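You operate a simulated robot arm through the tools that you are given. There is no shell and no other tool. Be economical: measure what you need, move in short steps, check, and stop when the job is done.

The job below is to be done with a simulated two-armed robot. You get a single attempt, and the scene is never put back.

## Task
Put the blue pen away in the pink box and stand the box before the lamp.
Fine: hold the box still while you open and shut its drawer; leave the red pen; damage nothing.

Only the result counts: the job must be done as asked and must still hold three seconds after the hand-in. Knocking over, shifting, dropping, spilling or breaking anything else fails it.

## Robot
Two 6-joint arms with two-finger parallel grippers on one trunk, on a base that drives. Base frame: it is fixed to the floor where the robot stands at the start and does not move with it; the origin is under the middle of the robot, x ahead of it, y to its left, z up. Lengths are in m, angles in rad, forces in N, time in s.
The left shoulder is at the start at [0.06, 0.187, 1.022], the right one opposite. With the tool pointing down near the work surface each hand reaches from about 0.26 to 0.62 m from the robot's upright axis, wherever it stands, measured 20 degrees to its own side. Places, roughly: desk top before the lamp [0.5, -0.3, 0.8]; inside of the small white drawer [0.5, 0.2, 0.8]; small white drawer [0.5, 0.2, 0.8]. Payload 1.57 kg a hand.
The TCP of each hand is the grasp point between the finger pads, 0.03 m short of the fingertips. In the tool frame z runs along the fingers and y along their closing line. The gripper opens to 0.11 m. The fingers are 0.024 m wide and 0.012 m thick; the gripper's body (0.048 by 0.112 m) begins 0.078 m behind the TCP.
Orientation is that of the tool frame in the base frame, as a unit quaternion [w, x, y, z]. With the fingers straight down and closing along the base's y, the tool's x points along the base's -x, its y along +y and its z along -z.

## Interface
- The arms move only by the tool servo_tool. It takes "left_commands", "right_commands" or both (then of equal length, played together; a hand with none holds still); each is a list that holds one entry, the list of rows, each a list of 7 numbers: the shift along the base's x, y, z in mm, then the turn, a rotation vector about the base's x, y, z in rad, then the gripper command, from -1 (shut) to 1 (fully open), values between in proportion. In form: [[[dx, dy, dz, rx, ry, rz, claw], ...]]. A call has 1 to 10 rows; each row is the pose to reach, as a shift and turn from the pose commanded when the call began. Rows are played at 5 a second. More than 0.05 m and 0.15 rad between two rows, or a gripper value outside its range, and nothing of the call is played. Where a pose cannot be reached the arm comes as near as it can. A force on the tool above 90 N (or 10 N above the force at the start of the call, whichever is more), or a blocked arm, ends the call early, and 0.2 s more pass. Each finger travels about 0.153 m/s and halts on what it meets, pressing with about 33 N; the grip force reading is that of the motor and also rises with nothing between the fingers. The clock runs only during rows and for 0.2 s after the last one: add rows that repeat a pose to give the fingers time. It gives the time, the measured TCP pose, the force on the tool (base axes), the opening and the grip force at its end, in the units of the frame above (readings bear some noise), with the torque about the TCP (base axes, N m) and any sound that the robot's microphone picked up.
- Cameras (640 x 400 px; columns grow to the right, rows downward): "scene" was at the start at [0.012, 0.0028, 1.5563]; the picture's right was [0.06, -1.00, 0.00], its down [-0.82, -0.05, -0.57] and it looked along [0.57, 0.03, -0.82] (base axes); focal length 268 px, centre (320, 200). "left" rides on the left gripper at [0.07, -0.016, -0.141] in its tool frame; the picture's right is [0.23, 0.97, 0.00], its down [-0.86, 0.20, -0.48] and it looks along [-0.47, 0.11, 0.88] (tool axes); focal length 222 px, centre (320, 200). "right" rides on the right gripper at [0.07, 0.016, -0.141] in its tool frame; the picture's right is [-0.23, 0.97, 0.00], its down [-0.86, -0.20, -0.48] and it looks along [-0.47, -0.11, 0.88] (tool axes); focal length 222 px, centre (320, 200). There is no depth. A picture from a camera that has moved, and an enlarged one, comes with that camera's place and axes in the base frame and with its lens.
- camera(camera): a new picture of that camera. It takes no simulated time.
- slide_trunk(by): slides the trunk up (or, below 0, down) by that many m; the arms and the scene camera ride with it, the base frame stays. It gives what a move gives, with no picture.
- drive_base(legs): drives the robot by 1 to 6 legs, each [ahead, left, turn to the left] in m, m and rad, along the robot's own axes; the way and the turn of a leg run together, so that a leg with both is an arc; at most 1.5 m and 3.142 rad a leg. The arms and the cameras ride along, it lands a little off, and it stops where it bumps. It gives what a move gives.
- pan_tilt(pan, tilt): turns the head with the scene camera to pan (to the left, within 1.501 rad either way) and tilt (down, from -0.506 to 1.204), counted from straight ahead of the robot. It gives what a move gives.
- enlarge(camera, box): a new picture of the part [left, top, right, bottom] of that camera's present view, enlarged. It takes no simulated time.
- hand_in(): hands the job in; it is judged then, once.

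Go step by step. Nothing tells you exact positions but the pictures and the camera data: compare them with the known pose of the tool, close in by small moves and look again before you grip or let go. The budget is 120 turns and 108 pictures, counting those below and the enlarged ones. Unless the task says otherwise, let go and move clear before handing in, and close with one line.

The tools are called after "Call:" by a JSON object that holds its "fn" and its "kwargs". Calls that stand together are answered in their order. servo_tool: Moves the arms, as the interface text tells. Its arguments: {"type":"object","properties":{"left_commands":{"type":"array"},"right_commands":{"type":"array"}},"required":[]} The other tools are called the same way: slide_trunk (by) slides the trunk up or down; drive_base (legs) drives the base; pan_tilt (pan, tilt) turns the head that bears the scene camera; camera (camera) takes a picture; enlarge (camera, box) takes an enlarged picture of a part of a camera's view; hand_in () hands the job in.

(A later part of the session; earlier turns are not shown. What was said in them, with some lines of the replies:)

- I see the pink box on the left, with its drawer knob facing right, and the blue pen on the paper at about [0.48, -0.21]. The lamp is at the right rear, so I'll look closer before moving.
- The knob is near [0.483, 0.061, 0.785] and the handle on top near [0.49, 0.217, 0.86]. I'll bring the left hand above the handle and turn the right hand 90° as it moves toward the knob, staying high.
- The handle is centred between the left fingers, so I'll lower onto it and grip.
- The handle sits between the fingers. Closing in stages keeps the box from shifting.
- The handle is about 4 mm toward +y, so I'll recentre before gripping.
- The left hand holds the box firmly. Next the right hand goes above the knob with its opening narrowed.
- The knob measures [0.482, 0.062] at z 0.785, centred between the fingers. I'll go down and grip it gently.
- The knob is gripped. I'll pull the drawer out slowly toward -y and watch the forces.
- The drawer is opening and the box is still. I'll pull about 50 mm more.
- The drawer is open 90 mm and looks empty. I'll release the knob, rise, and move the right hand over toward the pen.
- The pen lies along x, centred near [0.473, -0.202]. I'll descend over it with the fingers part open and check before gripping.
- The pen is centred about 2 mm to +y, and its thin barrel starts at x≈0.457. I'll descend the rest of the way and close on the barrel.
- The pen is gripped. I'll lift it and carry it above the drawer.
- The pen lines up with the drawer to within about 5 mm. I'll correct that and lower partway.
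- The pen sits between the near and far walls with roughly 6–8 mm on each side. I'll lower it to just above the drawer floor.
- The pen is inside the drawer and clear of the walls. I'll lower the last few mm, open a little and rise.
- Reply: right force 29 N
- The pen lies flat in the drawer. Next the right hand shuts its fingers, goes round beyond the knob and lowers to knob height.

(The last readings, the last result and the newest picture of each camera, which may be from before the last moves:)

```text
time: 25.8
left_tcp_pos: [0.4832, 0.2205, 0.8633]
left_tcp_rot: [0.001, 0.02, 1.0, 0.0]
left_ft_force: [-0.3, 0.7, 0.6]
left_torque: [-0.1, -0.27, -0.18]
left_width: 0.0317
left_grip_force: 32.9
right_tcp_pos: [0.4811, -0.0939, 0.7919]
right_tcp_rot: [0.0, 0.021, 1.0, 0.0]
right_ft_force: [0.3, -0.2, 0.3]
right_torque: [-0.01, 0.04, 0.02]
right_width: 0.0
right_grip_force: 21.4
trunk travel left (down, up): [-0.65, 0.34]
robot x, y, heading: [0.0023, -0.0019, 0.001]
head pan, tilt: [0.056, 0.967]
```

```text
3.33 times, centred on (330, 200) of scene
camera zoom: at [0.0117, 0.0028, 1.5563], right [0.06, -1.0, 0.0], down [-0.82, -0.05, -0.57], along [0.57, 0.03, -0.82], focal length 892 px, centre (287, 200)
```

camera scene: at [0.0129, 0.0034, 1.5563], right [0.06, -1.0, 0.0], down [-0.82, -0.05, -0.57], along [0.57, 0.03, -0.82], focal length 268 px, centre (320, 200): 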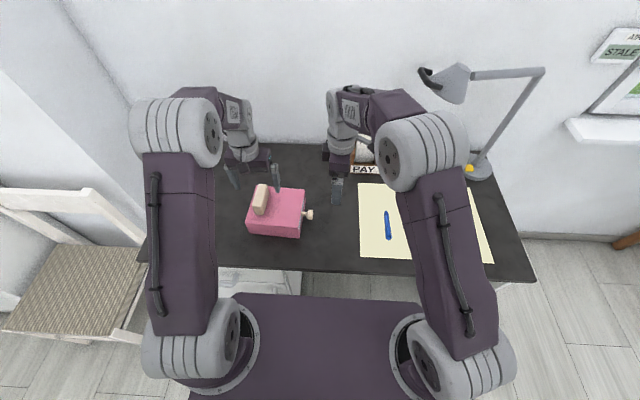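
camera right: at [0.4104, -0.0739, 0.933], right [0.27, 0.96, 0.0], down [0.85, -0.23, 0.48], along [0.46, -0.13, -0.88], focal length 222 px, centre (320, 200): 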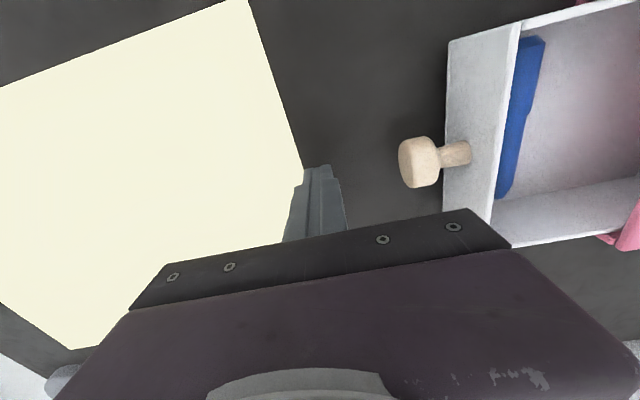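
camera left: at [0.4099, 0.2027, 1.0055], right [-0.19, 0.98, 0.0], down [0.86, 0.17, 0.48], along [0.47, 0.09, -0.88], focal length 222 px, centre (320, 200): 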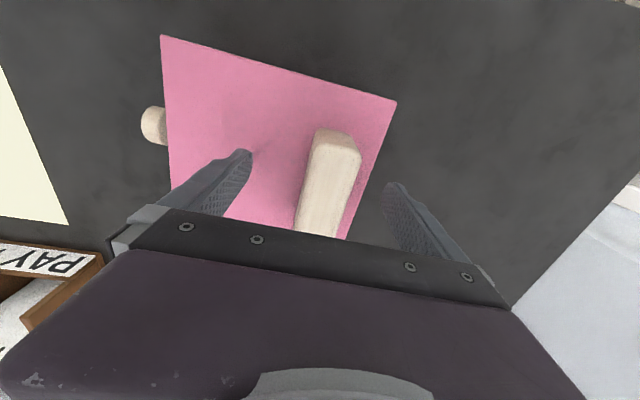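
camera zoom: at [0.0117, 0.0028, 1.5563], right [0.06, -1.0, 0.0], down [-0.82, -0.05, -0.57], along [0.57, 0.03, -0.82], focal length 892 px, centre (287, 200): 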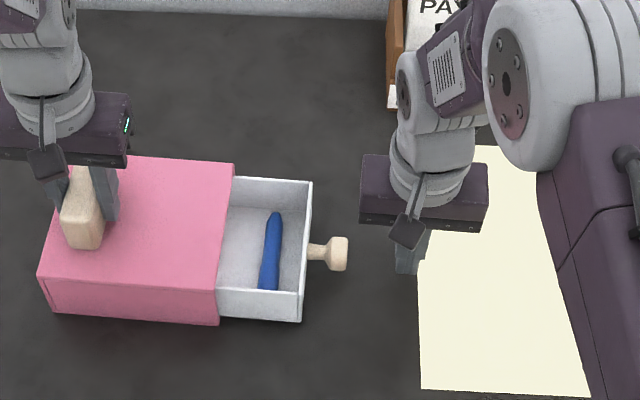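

Everything is aligned with the knob. I'll push it steadily toward +y while the left hand holds the box.

Call:
{"fn": "servo_tool", "kwargs": {"right_commands": [[[0, 18, 0, 0, 0, 0, -1], [0, 36, 0, 0, 0, 0, -1], [0, 45, 0, 0, 0, 0, -1], [0, 54, 0, 0, 0, 0, -1], [0, 63, 0, 0, 0, 0, -1], [1, 72, 0, 0, 0, 0, -1], [1, 81, 0, 0, 0, 0, -1], [2, 90, 0, 0, 0, 0, -1], [2, 99, 0, 0, 0, 0, -1], [3, 108, 0, 0, 0, 0, -1]]]}}

Call:
{"fn": "enlarge", "kwargs": {"camera": "scene", "box": [240, 140, 380, 260]}}

Call:
{"fn": "camera", "kwargs": {"camera": "right"}}

```text
time: 28.0
left_tcp_pos: [0.4826, 0.2211, 0.865]
left_tcp_rot: [0.001, 0.02, 1.0, 0.0]
left_ft_force: [-0.9, 9.0, 3.6]
left_torque: [-0.16, -0.1, -0.06]
left_width: 0.0317
left_grip_force: 33.1
right_tcp_pos: [0.4832, 0.0197, 0.7909]
right_tcp_rot: [0.0, 0.02, 1.0, -0.002]
right_ft_force: [0.9, -6.1, -1.7]
right_torque: [0.08, 0.03, -0.01]
right_width: 0.0002
right_grip_force: 21.4
trunk travel left (down, up): [-0.65, 0.34]
robot x, y, heading: [0.0045, 0.0015, 0.004]
head pan, tilt: [0.056, 0.967]
```

```text
3.33 times, centred on (310, 200) of scene
camera zoom: at [0.0118, 0.0034, 1.5563], right [0.06, -1.0, 0.0], down [-0.82, -0.05, -0.57], along [0.57, 0.03, -0.82], focal length 892 px, centre (353, 200)
```

zoom: 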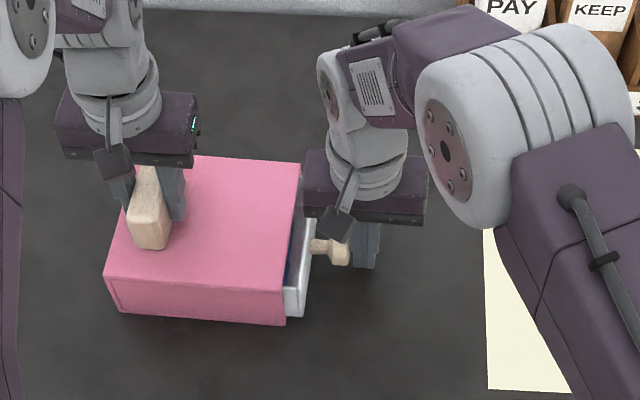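

```text
70 pictures are left
camera right: at [0.4132, 0.0379, 0.9303], right [0.27, 0.96, 0.0], down [0.85, -0.23, 0.48], along [0.46, -0.13, -0.88], focal length 222 px, centre (320, 200)
```

right: 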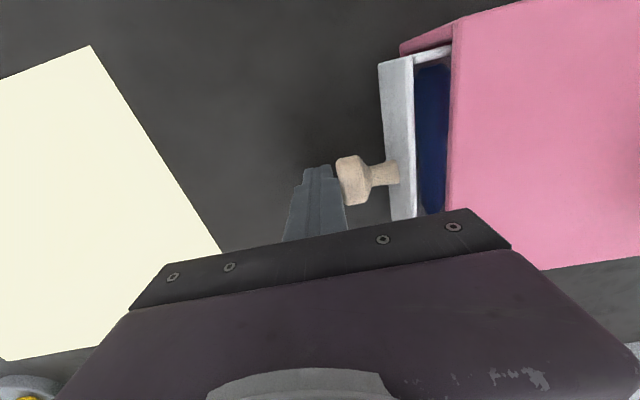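

About 17 mm remain. I'll push on in smaller steps until the force rises.

Call:
{"fn": "servo_tool", "kwargs": {"right_commands": [[[0, 6, 0, 0, 0, 0, -1], [0, 10, 0, 0, 0, 0, -1], [1, 13, 0, 0, 0, 0, -1], [1, 16, 0, 0, 0, 0, -1], [1, 18, 0, 0, 0, 0, -1], [1, 20, 0, 0, 0, 0, -1]]]}}

Call:
{"fn": "enlarge", "kwargs": {"camera": "scene", "box": [240, 140, 380, 260]}}

Call:
{"fn": "enlarge", "kwargs": {"camera": "right", "box": [260, 20, 500, 220]}}

```text
time: 29.4
left_tcp_pos: [0.4821, 0.2201, 0.8649]
left_tcp_rot: [0.001, 0.02, 1.0, 0.0]
left_ft_force: [0.1, 7.8, 0.4]
left_torque: [0.07, -0.25, 0.18]
left_width: 0.0322
left_grip_force: 33.4
right_tcp_pos: [0.4848, 0.0374, 0.7904]
right_tcp_rot: [0.0, 0.02, 1.0, 0.0]
right_ft_force: [0.2, -7.1, 1.1]
right_torque: [0.07, 0.01, 0.01]
right_width: 0.0
right_grip_force: 21.2
trunk travel left (down, up): [-0.65, 0.34]
robot x, y, heading: [-0.0006, -0.001, -0.002]
head pan, tilt: [0.056, 0.967]
```

```text
3.33 times, centred on (310, 200) of scene
camera zoom: at [0.0117, 0.0032, 1.5563], right [0.06, -1.0, 0.0], down [-0.82, -0.05, -0.57], along [0.57, 0.03, -0.82], focal length 892 px, centre (353, 200)
```

zoom: 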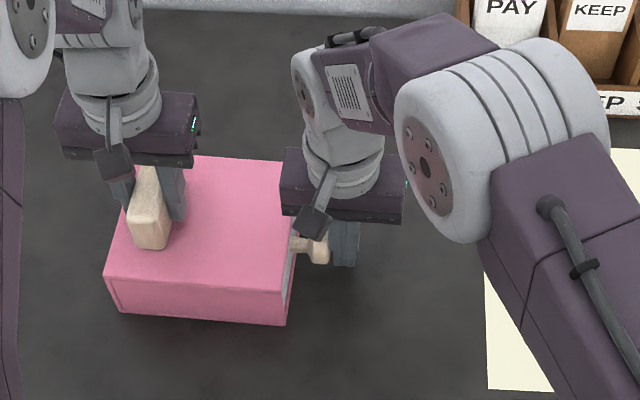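

```text
2.00 times, centred on (380, 120) of right
camera zoom: at [0.414, 0.0578, 0.9298], right [0.27, 0.96, 0.0], down [0.85, -0.23, 0.48], along [0.46, -0.13, -0.88], focal length 444 px, centre (200, 360)
```

zoom: 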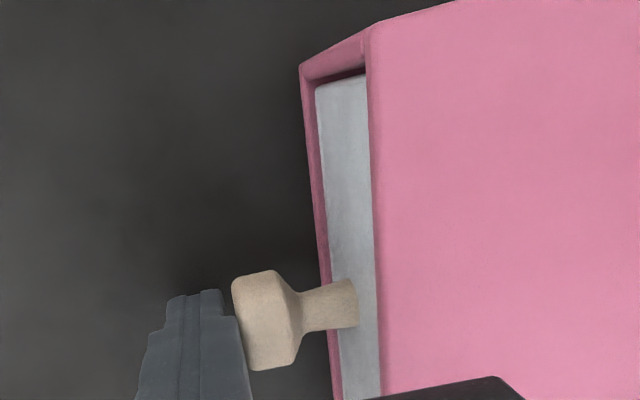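

The drawer looks flush, as it did at the start. A small extra push will show whether it's at its stop.

Call:
{"fn": "servo_tool", "kwargs": {"right_commands": [[[0, 1.5, 0, 0, 0, 0, -1], [0, 3, 0, 0, 0, 0, -1], [0, 3, 0, 0, 0, 0, -1]]]}}

Call:
{"fn": "enlarge", "kwargs": {"camera": "right", "box": [260, 20, 500, 220]}}

```text
time: 30.2
left_tcp_pos: [0.4823, 0.2209, 0.864]
left_tcp_rot: [0.002, 0.02, 1.0, 0.001]
left_ft_force: [-1.9, 16.2, 4.1]
left_torque: [-0.15, -0.31, -0.39]
left_width: 0.0317
left_grip_force: 32.8
right_tcp_pos: [0.4839, 0.0405, 0.79]
right_tcp_rot: [0.0, 0.021, 1.0, -0.001]
right_ft_force: [1.9, -17.7, -1.8]
right_torque: [0.13, 0.04, -0.07]
right_width: 0.0
right_grip_force: 21.4
trunk travel left (down, up): [-0.65, 0.34]
robot x, y, heading: [0.0042, -0.0014, -0.003]
head pan, tilt: [0.056, 0.967]
```

```text
2.00 times, centred on (380, 120) of right
camera zoom: at [0.4141, 0.0599, 0.9299], right [0.27, 0.96, 0.0], down [0.85, -0.23, 0.48], along [0.46, -0.13, -0.88], focal length 444 px, centre (200, 360)
```

zoom: 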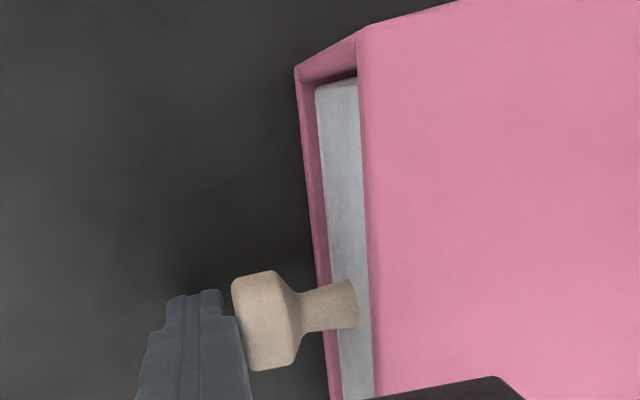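

The drawer is at its stop, since the force rose to 18 N and the box held still. I'll withdraw the right hand and look at the lamp area.

Call:
{"fn": "servo_tool", "kwargs": {"right_commands": [[[0, -15, 0, 0, 0, 0, -1], [0, -50, 0, 0, 0, 0, -1], [0, -60, 45, 0, 0, 0, -1], [-10, -70, 90, 0, 0, 0, -1], [-40, -90, 120, 0, 0, 0, -1], [-75, -120, 135, 0, 0, 0, -1], [-110, -150, 150, 0, 0, 0, -1], [-140, -185, 160, 0, 0, 0, -1], [-160, -225, 170, 0, 0, 0, -1], [-180, -260, 180, 0, 0, 0, -1]]]}}

Call:
{"fn": "pan_tilt", "kwargs": {"pan": -0.5, "tilt": 0.8}}

Call:
{"fn": "camera", "kwargs": {"camera": "scene"}}

Call:
{"fn": "camera", "kwargs": {"camera": "right"}}

```text
time: 32.4
left_tcp_pos: [0.4823, 0.2212, 0.8645]
left_tcp_rot: [0.0, 0.02, 1.0, 0.0]
left_ft_force: [-1.2, -0.4, -0.5]
left_torque: [-0.52, -0.17, -0.23]
left_width: 0.032
left_grip_force: 33.4
right_tcp_pos: [0.3048, -0.2201, 0.9686]
right_tcp_rot: [0.0, 0.02, 1.0, -0.001]
right_ft_force: [0.1, -0.3, -0.2]
right_torque: [0.0, 0.01, -0.01]
right_width: 0.0001
right_grip_force: 21.3
trunk travel left (down, up): [-0.65, 0.34]
robot x, y, heading: [0.0002, -0.0007, -0.0]
head pan, tilt: [0.056, 0.967]
```

```text
time: 33.4
left_tcp_pos: [0.4818, 0.2222, 0.8641]
left_tcp_rot: [0.001, 0.02, 1.0, 0.001]
left_ft_force: [-1.0, 1.0, 0.0]
left_torque: [0.01, 0.25, -0.1]
left_width: 0.0317
left_grip_force: 33.0
right_tcp_pos: [0.3051, -0.2198, 0.9697]
right_tcp_rot: [0.0, 0.02, 1.0, 0.0]
right_ft_force: [-0.6, -0.9, 0.5]
right_torque: [0.02, 0.0, 0.01]
right_width: 0.0
right_grip_force: 21.4
trunk travel left (down, up): [-0.65, 0.34]
robot x, y, heading: [0.0012, 0.0002, 0.003]
head pan, tilt: [-0.499, 0.799]
```

```text
66 pictures are left
camera scene: at [0.0112, -0.0395, 1.5691], right [-0.48, -0.88, 0.0], down [-0.63, 0.34, -0.7], along [0.61, -0.33, -0.72], focal length 268 px, centre (320, 200)
```

scene: 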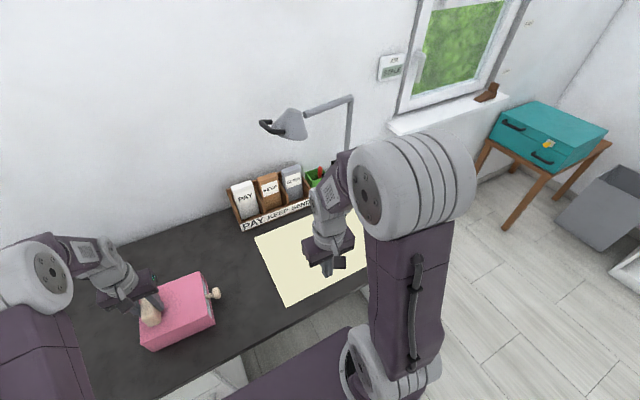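

```text
65 pictures are left
camera right: at [0.2348, -0.2004, 1.1088], right [0.27, 0.96, 0.0], down [0.85, -0.23, 0.48], along [0.46, -0.13, -0.88], focal length 222 px, centre (320, 200)
```

right: 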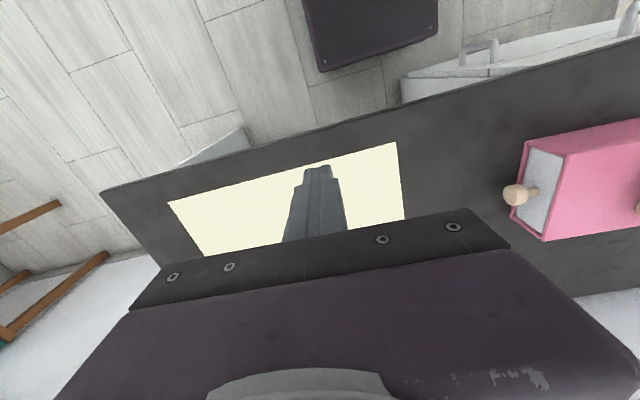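

The red pen stands in the green cup by the tray, well out of the way. I'll lift the box straight up by its handle and check that it hangs level.

Call:
{"fn": "servo_tool", "kwargs": {"left_commands": [[[0, 0, 5, 0, 0, 0, -1], [0, 0, 12, 0, 0, 0, -1], [0, 0, 25, 0, 0, 0, -1], [0, 0, 40, 0, 0, 0, -1], [0, 0, 55, 0, 0, 0, -1], [0, 0, 60, 0, 0, 0, -1], [0, 0, 60, 0, 0, 0, -1]]]}}

Call:
{"fn": "camera", "kwargs": {"camera": "scene"}}

Call:
{"fn": "camera", "kwargs": {"camera": "right"}}

```text
time: 35.0
left_tcp_pos: [0.4841, 0.2206, 0.9236]
left_tcp_rot: [0.001, 0.02, 1.0, 0.0]
left_ft_force: [0.1, -0.1, -6.0]
left_torque: [0.24, 0.03, 0.0]
left_width: 0.0319
left_grip_force: 32.8
right_tcp_pos: [0.3053, -0.2195, 0.9676]
right_tcp_rot: [-0.001, 0.02, 1.0, 0.0]
right_ft_force: [1.0, 0.6, 0.3]
right_torque: [0.01, 0.02, 0.0]
right_width: 0.0
right_grip_force: 21.4
trunk travel left (down, up): [-0.65, 0.34]
robot x, y, heading: [0.0021, 0.0014, 0.001]
head pan, tilt: [-0.499, 0.799]
```

```text
64 pictures are left
camera scene: at [0.0121, -0.0395, 1.5691], right [-0.48, -0.88, 0.0], down [-0.63, 0.34, -0.7], along [0.61, -0.33, -0.72], focal length 268 px, centre (320, 200)
```

scene: 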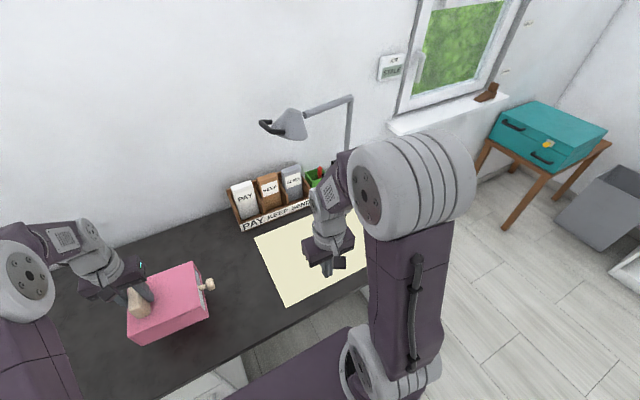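

```text
63 pictures are left
camera right: at [0.2353, -0.2005, 1.1087], right [0.27, 0.96, 0.0], down [0.85, -0.23, 0.48], along [0.46, -0.13, -0.88], focal length 222 px, centre (320, 200)
```

right: 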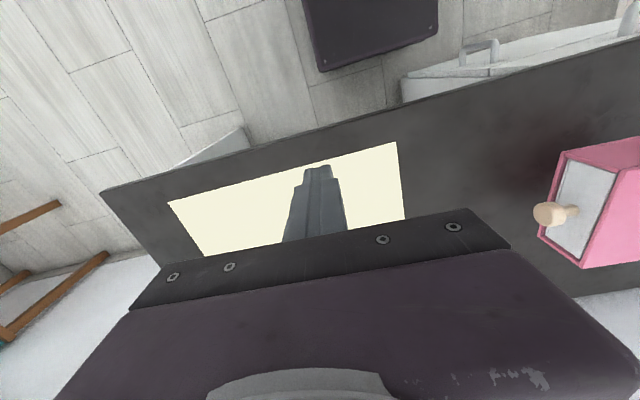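

The box hangs level with a 6 N load and the drawer stays shut. I'll drive the robot right in two legs, keeping the box lifted.

Call:
{"fn": "drive_base", "kwargs": {"legs": [[0, -0.23, 0]]}}

Call:
{"fn": "camera", "kwargs": {"camera": "scene"}}

```text
time: 36.7
left_tcp_pos: [0.4841, -0.0115, 0.9238]
left_tcp_rot: [0.001, 0.022, 1.0, 0.0]
left_ft_force: [0.0, 0.0, -5.7]
left_torque: [0.18, 0.02, 0.01]
left_width: 0.0318
left_grip_force: 32.5
right_tcp_pos: [0.3035, -0.4521, 0.9675]
right_tcp_rot: [0.0, 0.022, 1.0, 0.0]
right_ft_force: [0.0, 0.2, 0.0]
right_torque: [-0.02, 0.0, 0.0]
right_width: 0.0
right_grip_force: 21.1
trunk travel left (down, up): [-0.65, 0.34]
robot x, y, heading: [0.0009, -0.2297, -0.004]
head pan, tilt: [-0.499, 0.799]
```

```text
62 pictures are left
camera scene: at [0.0114, -0.2705, 1.5691], right [-0.48, -0.88, 0.0], down [-0.63, 0.35, -0.7], along [0.61, -0.34, -0.72], focal length 268 px, centre (320, 200)
```

scene: 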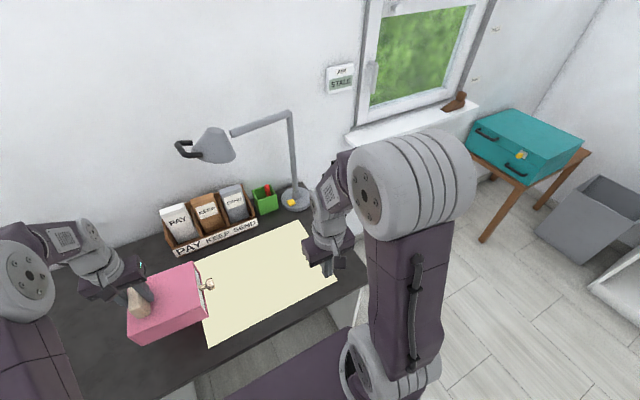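

The lamp stands at about [0.75, -0.56] with its head near y≈-0.31, so the box centre should end near [0.50, -0.31]. I'll drive the rest.

Call:
{"fn": "drive_base", "kwargs": {"legs": [[0, -0.25, 0]]}}

Call:
{"fn": "pan_tilt", "kwargs": {"pan": 0.1, "tilt": 0.9}}

Call:
{"fn": "camera", "kwargs": {"camera": "scene"}}

Call:
{"fn": "camera", "kwargs": {"camera": "left"}}

```text
time: 38.5
left_tcp_pos: [0.4817, -0.2558, 0.9236]
left_tcp_rot: [0.0, 0.019, 1.0, 0.0]
left_ft_force: [1.0, -0.5, -5.6]
left_torque: [0.23, 0.0, 0.0]
left_width: 0.0319
left_grip_force: 32.8
right_tcp_pos: [0.3036, -0.6994, 0.9682]
right_tcp_rot: [0.0, 0.02, 1.0, 0.0]
right_ft_force: [-0.5, 0.2, -0.6]
right_torque: [-0.01, 0.06, 0.01]
right_width: 0.0
right_grip_force: 21.0
trunk travel left (down, up): [-0.65, 0.34]
robot x, y, heading: [-0.0009, -0.4797, -0.0]
head pan, tilt: [-0.499, 0.799]
```

```text
time: 39.5
left_tcp_pos: [0.4812, -0.2577, 0.9226]
left_tcp_rot: [0.0, 0.02, 1.0, 0.0]
left_ft_force: [0.0, -1.1, -6.2]
left_torque: [0.23, 0.03, 0.03]
left_width: 0.0319
left_grip_force: 33.0
right_tcp_pos: [0.3029, -0.6995, 0.967]
right_tcp_rot: [0.0, 0.022, 1.0, 0.0]
right_ft_force: [-0.8, 0.7, 0.5]
right_torque: [0.01, 0.01, -0.01]
right_width: 0.0001
right_grip_force: 21.3
trunk travel left (down, up): [-0.65, 0.34]
robot x, y, heading: [-0.0016, -0.4794, -0.004]
head pan, tilt: [0.099, 0.901]
```

```text
61 pictures are left
camera scene: at [0.0151, -0.4726, 1.5612], right [0.1, -1.0, 0.0], down [-0.78, -0.08, -0.62], along [0.62, 0.06, -0.78], focal length 268 px, centre (320, 200)
```

scene: 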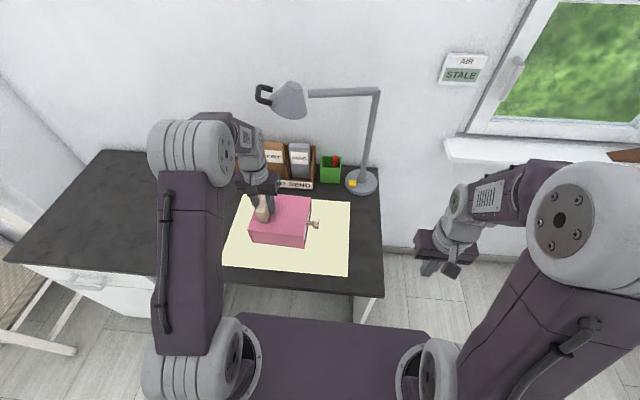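

```text
60 pictures are left
camera left: at [0.4095, -0.2719, 1.0649], right [-0.19, 0.98, 0.0], down [0.86, 0.16, 0.48], along [0.47, 0.09, -0.88], focal length 222 px, centre (320, 200)
```

left: 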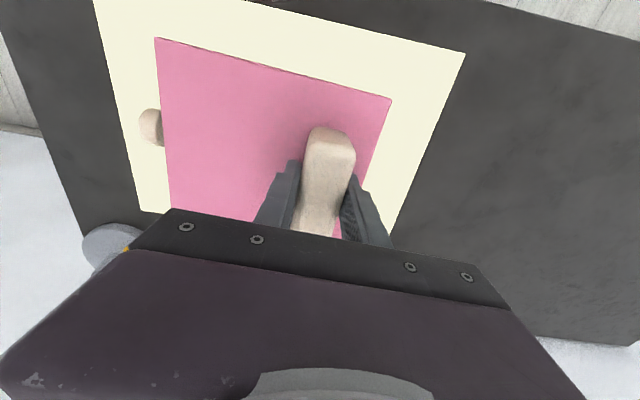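

The box is over the middle of the paper, before the lamp. I'll nudge it 8 mm forward and lower it the same 60 mm it was raised.

Call:
{"fn": "servo_tool", "kwargs": {"left_commands": [[[4, 0, -12, 0, 0, 0, -1], [8, 0, -25, 0, 0, 0, -1], [8, 0, -38, 0, 0, 0, -1], [8, 0, -48, 0, 0, 0, -1], [8, 0, -54, 0, 0, 0, -1], [8, 0, -58, 0, 0, 0, -1], [8, 0, -60, 0, 0, 0, -1], [8, 0, -60, 0, 0, 0, -1]]]}}

Call:
{"fn": "enlarge", "kwargs": {"camera": "scene", "box": [200, 140, 400, 290]}}

```text
time: 41.3
left_tcp_pos: [0.4888, -0.2569, 0.8645]
left_tcp_rot: [0.001, 0.02, 1.0, -0.001]
left_ft_force: [0.0, 1.5, 3.2]
left_torque: [-0.48, 0.64, 0.04]
left_width: 0.0316
left_grip_force: 33.0
right_tcp_pos: [0.3033, -0.6992, 0.9695]
right_tcp_rot: [0.0, 0.02, 1.0, -0.001]
right_ft_force: [0.7, -0.4, -0.5]
right_torque: [0.03, 0.03, 0.01]
right_width: 0.0
right_grip_force: 21.4
trunk travel left (down, up): [-0.65, 0.34]
robot x, y, heading: [-0.0011, -0.4832, -0.002]
head pan, tilt: [0.099, 0.901]
```

```text
2.67 times, centred on (300, 215) of scene
camera zoom: at [0.014, -0.4731, 1.5614], right [0.1, -1.0, 0.0], down [-0.78, -0.08, -0.62], along [0.62, 0.06, -0.78], focal length 713 px, centre (373, 160)
```

zoom: 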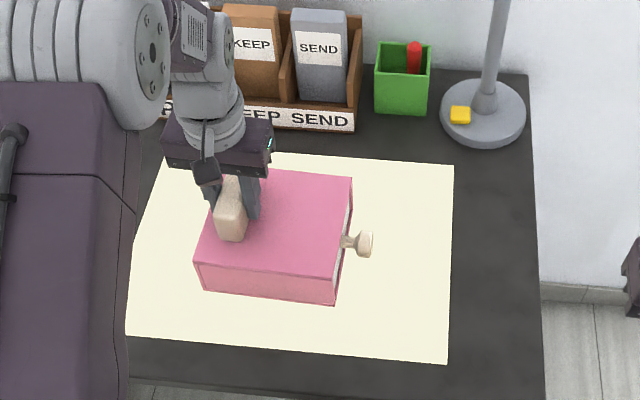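

The box is on the desk with light contact and the drawer is shut. I'll open the fingers and rise clear.

Call:
{"fn": "servo_tool", "kwargs": {"left_commands": [[[0, 0, 0, 0, 0, 0, -0.35], [0, 0, 0, 0, 0, 0, 0], [0, 0, 0, 0, 0, 0, 0.2], [0, 0, 20, 0, 0, 0, 0.2], [0, 0, 50, 0, 0, 0, 0.2], [0, 0, 90, 0, 0, 0, 0.2], [-20, 20, 120, 0, 0, 0, 0.2], [-50, 50, 130, 0, 0, 0, 0.2], [-70, 80, 140, 0, 0, 0, 0.2]]]}}

Call:
{"fn": "camera", "kwargs": {"camera": "scene"}}

Call:
{"fn": "enlarge", "kwargs": {"camera": "scene", "box": [200, 140, 400, 290]}}

Call:
{"fn": "camera", "kwargs": {"camera": "left"}}

```text
time: 43.3
left_tcp_pos: [0.4182, -0.1787, 1.0042]
left_tcp_rot: [0.001, 0.021, 1.0, 0.0]
left_ft_force: [-0.3, -0.1, -0.1]
left_torque: [-0.01, -0.03, 0.03]
left_width: 0.066
left_grip_force: 0.1
right_tcp_pos: [0.3024, -0.6991, 0.9692]
right_tcp_rot: [0.001, 0.021, 1.0, 0.001]
right_ft_force: [-0.1, 0.3, -0.3]
right_torque: [-0.03, 0.03, 0.0]
right_width: 0.0001
right_grip_force: 21.7
trunk travel left (down, up): [-0.65, 0.34]
robot x, y, heading: [0.0011, -0.4792, -0.004]
head pan, tilt: [0.099, 0.901]
```

```text
58 pictures are left
camera scene: at [0.0135, -0.4724, 1.5612], right [0.1, -1.0, 0.0], down [-0.78, -0.08, -0.62], along [0.62, 0.06, -0.78], focal length 268 px, centre (320, 200)
```

scene: 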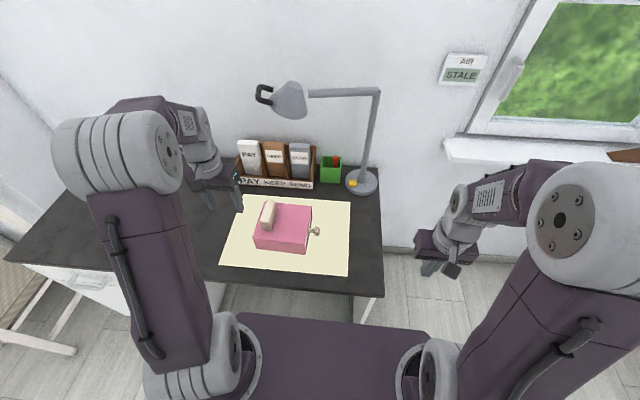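

```text
2.67 times, centred on (300, 215) of scene
camera zoom: at [0.0135, -0.4724, 1.5612], right [0.1, -1.0, 0.0], down [-0.78, -0.08, -0.62], along [0.62, 0.06, -0.78], focal length 713 px, centre (373, 160)
```

zoom: 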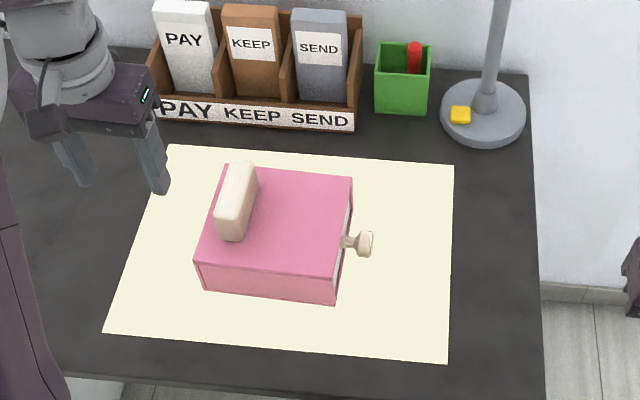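

```text
56 pictures are left
camera left: at [0.3467, -0.1926, 1.1454], right [-0.19, 0.98, 0.0], down [0.86, 0.16, 0.48], along [0.47, 0.09, -0.88], focal length 222 px, centre (320, 200)
```

left: 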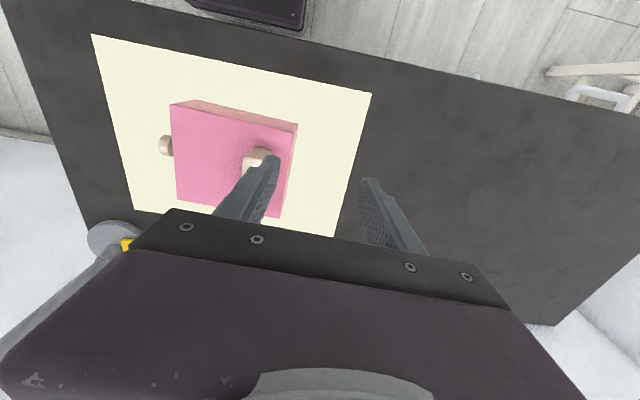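

The box stands on the paper at about [0.50, -0.31] with its drawer shut and the blue pen inside. The red pen is still in its cup and both hands are clear, so I'm handing in.

Call:
{"fn": "hand_in", "kwargs": {}}

```text
The job is handed in.
```

I put the blue pen in the pink box's drawer, shut it while holding the box still, and stood the box before the lamp; the red pen wasn't touched, and the job is handed in.
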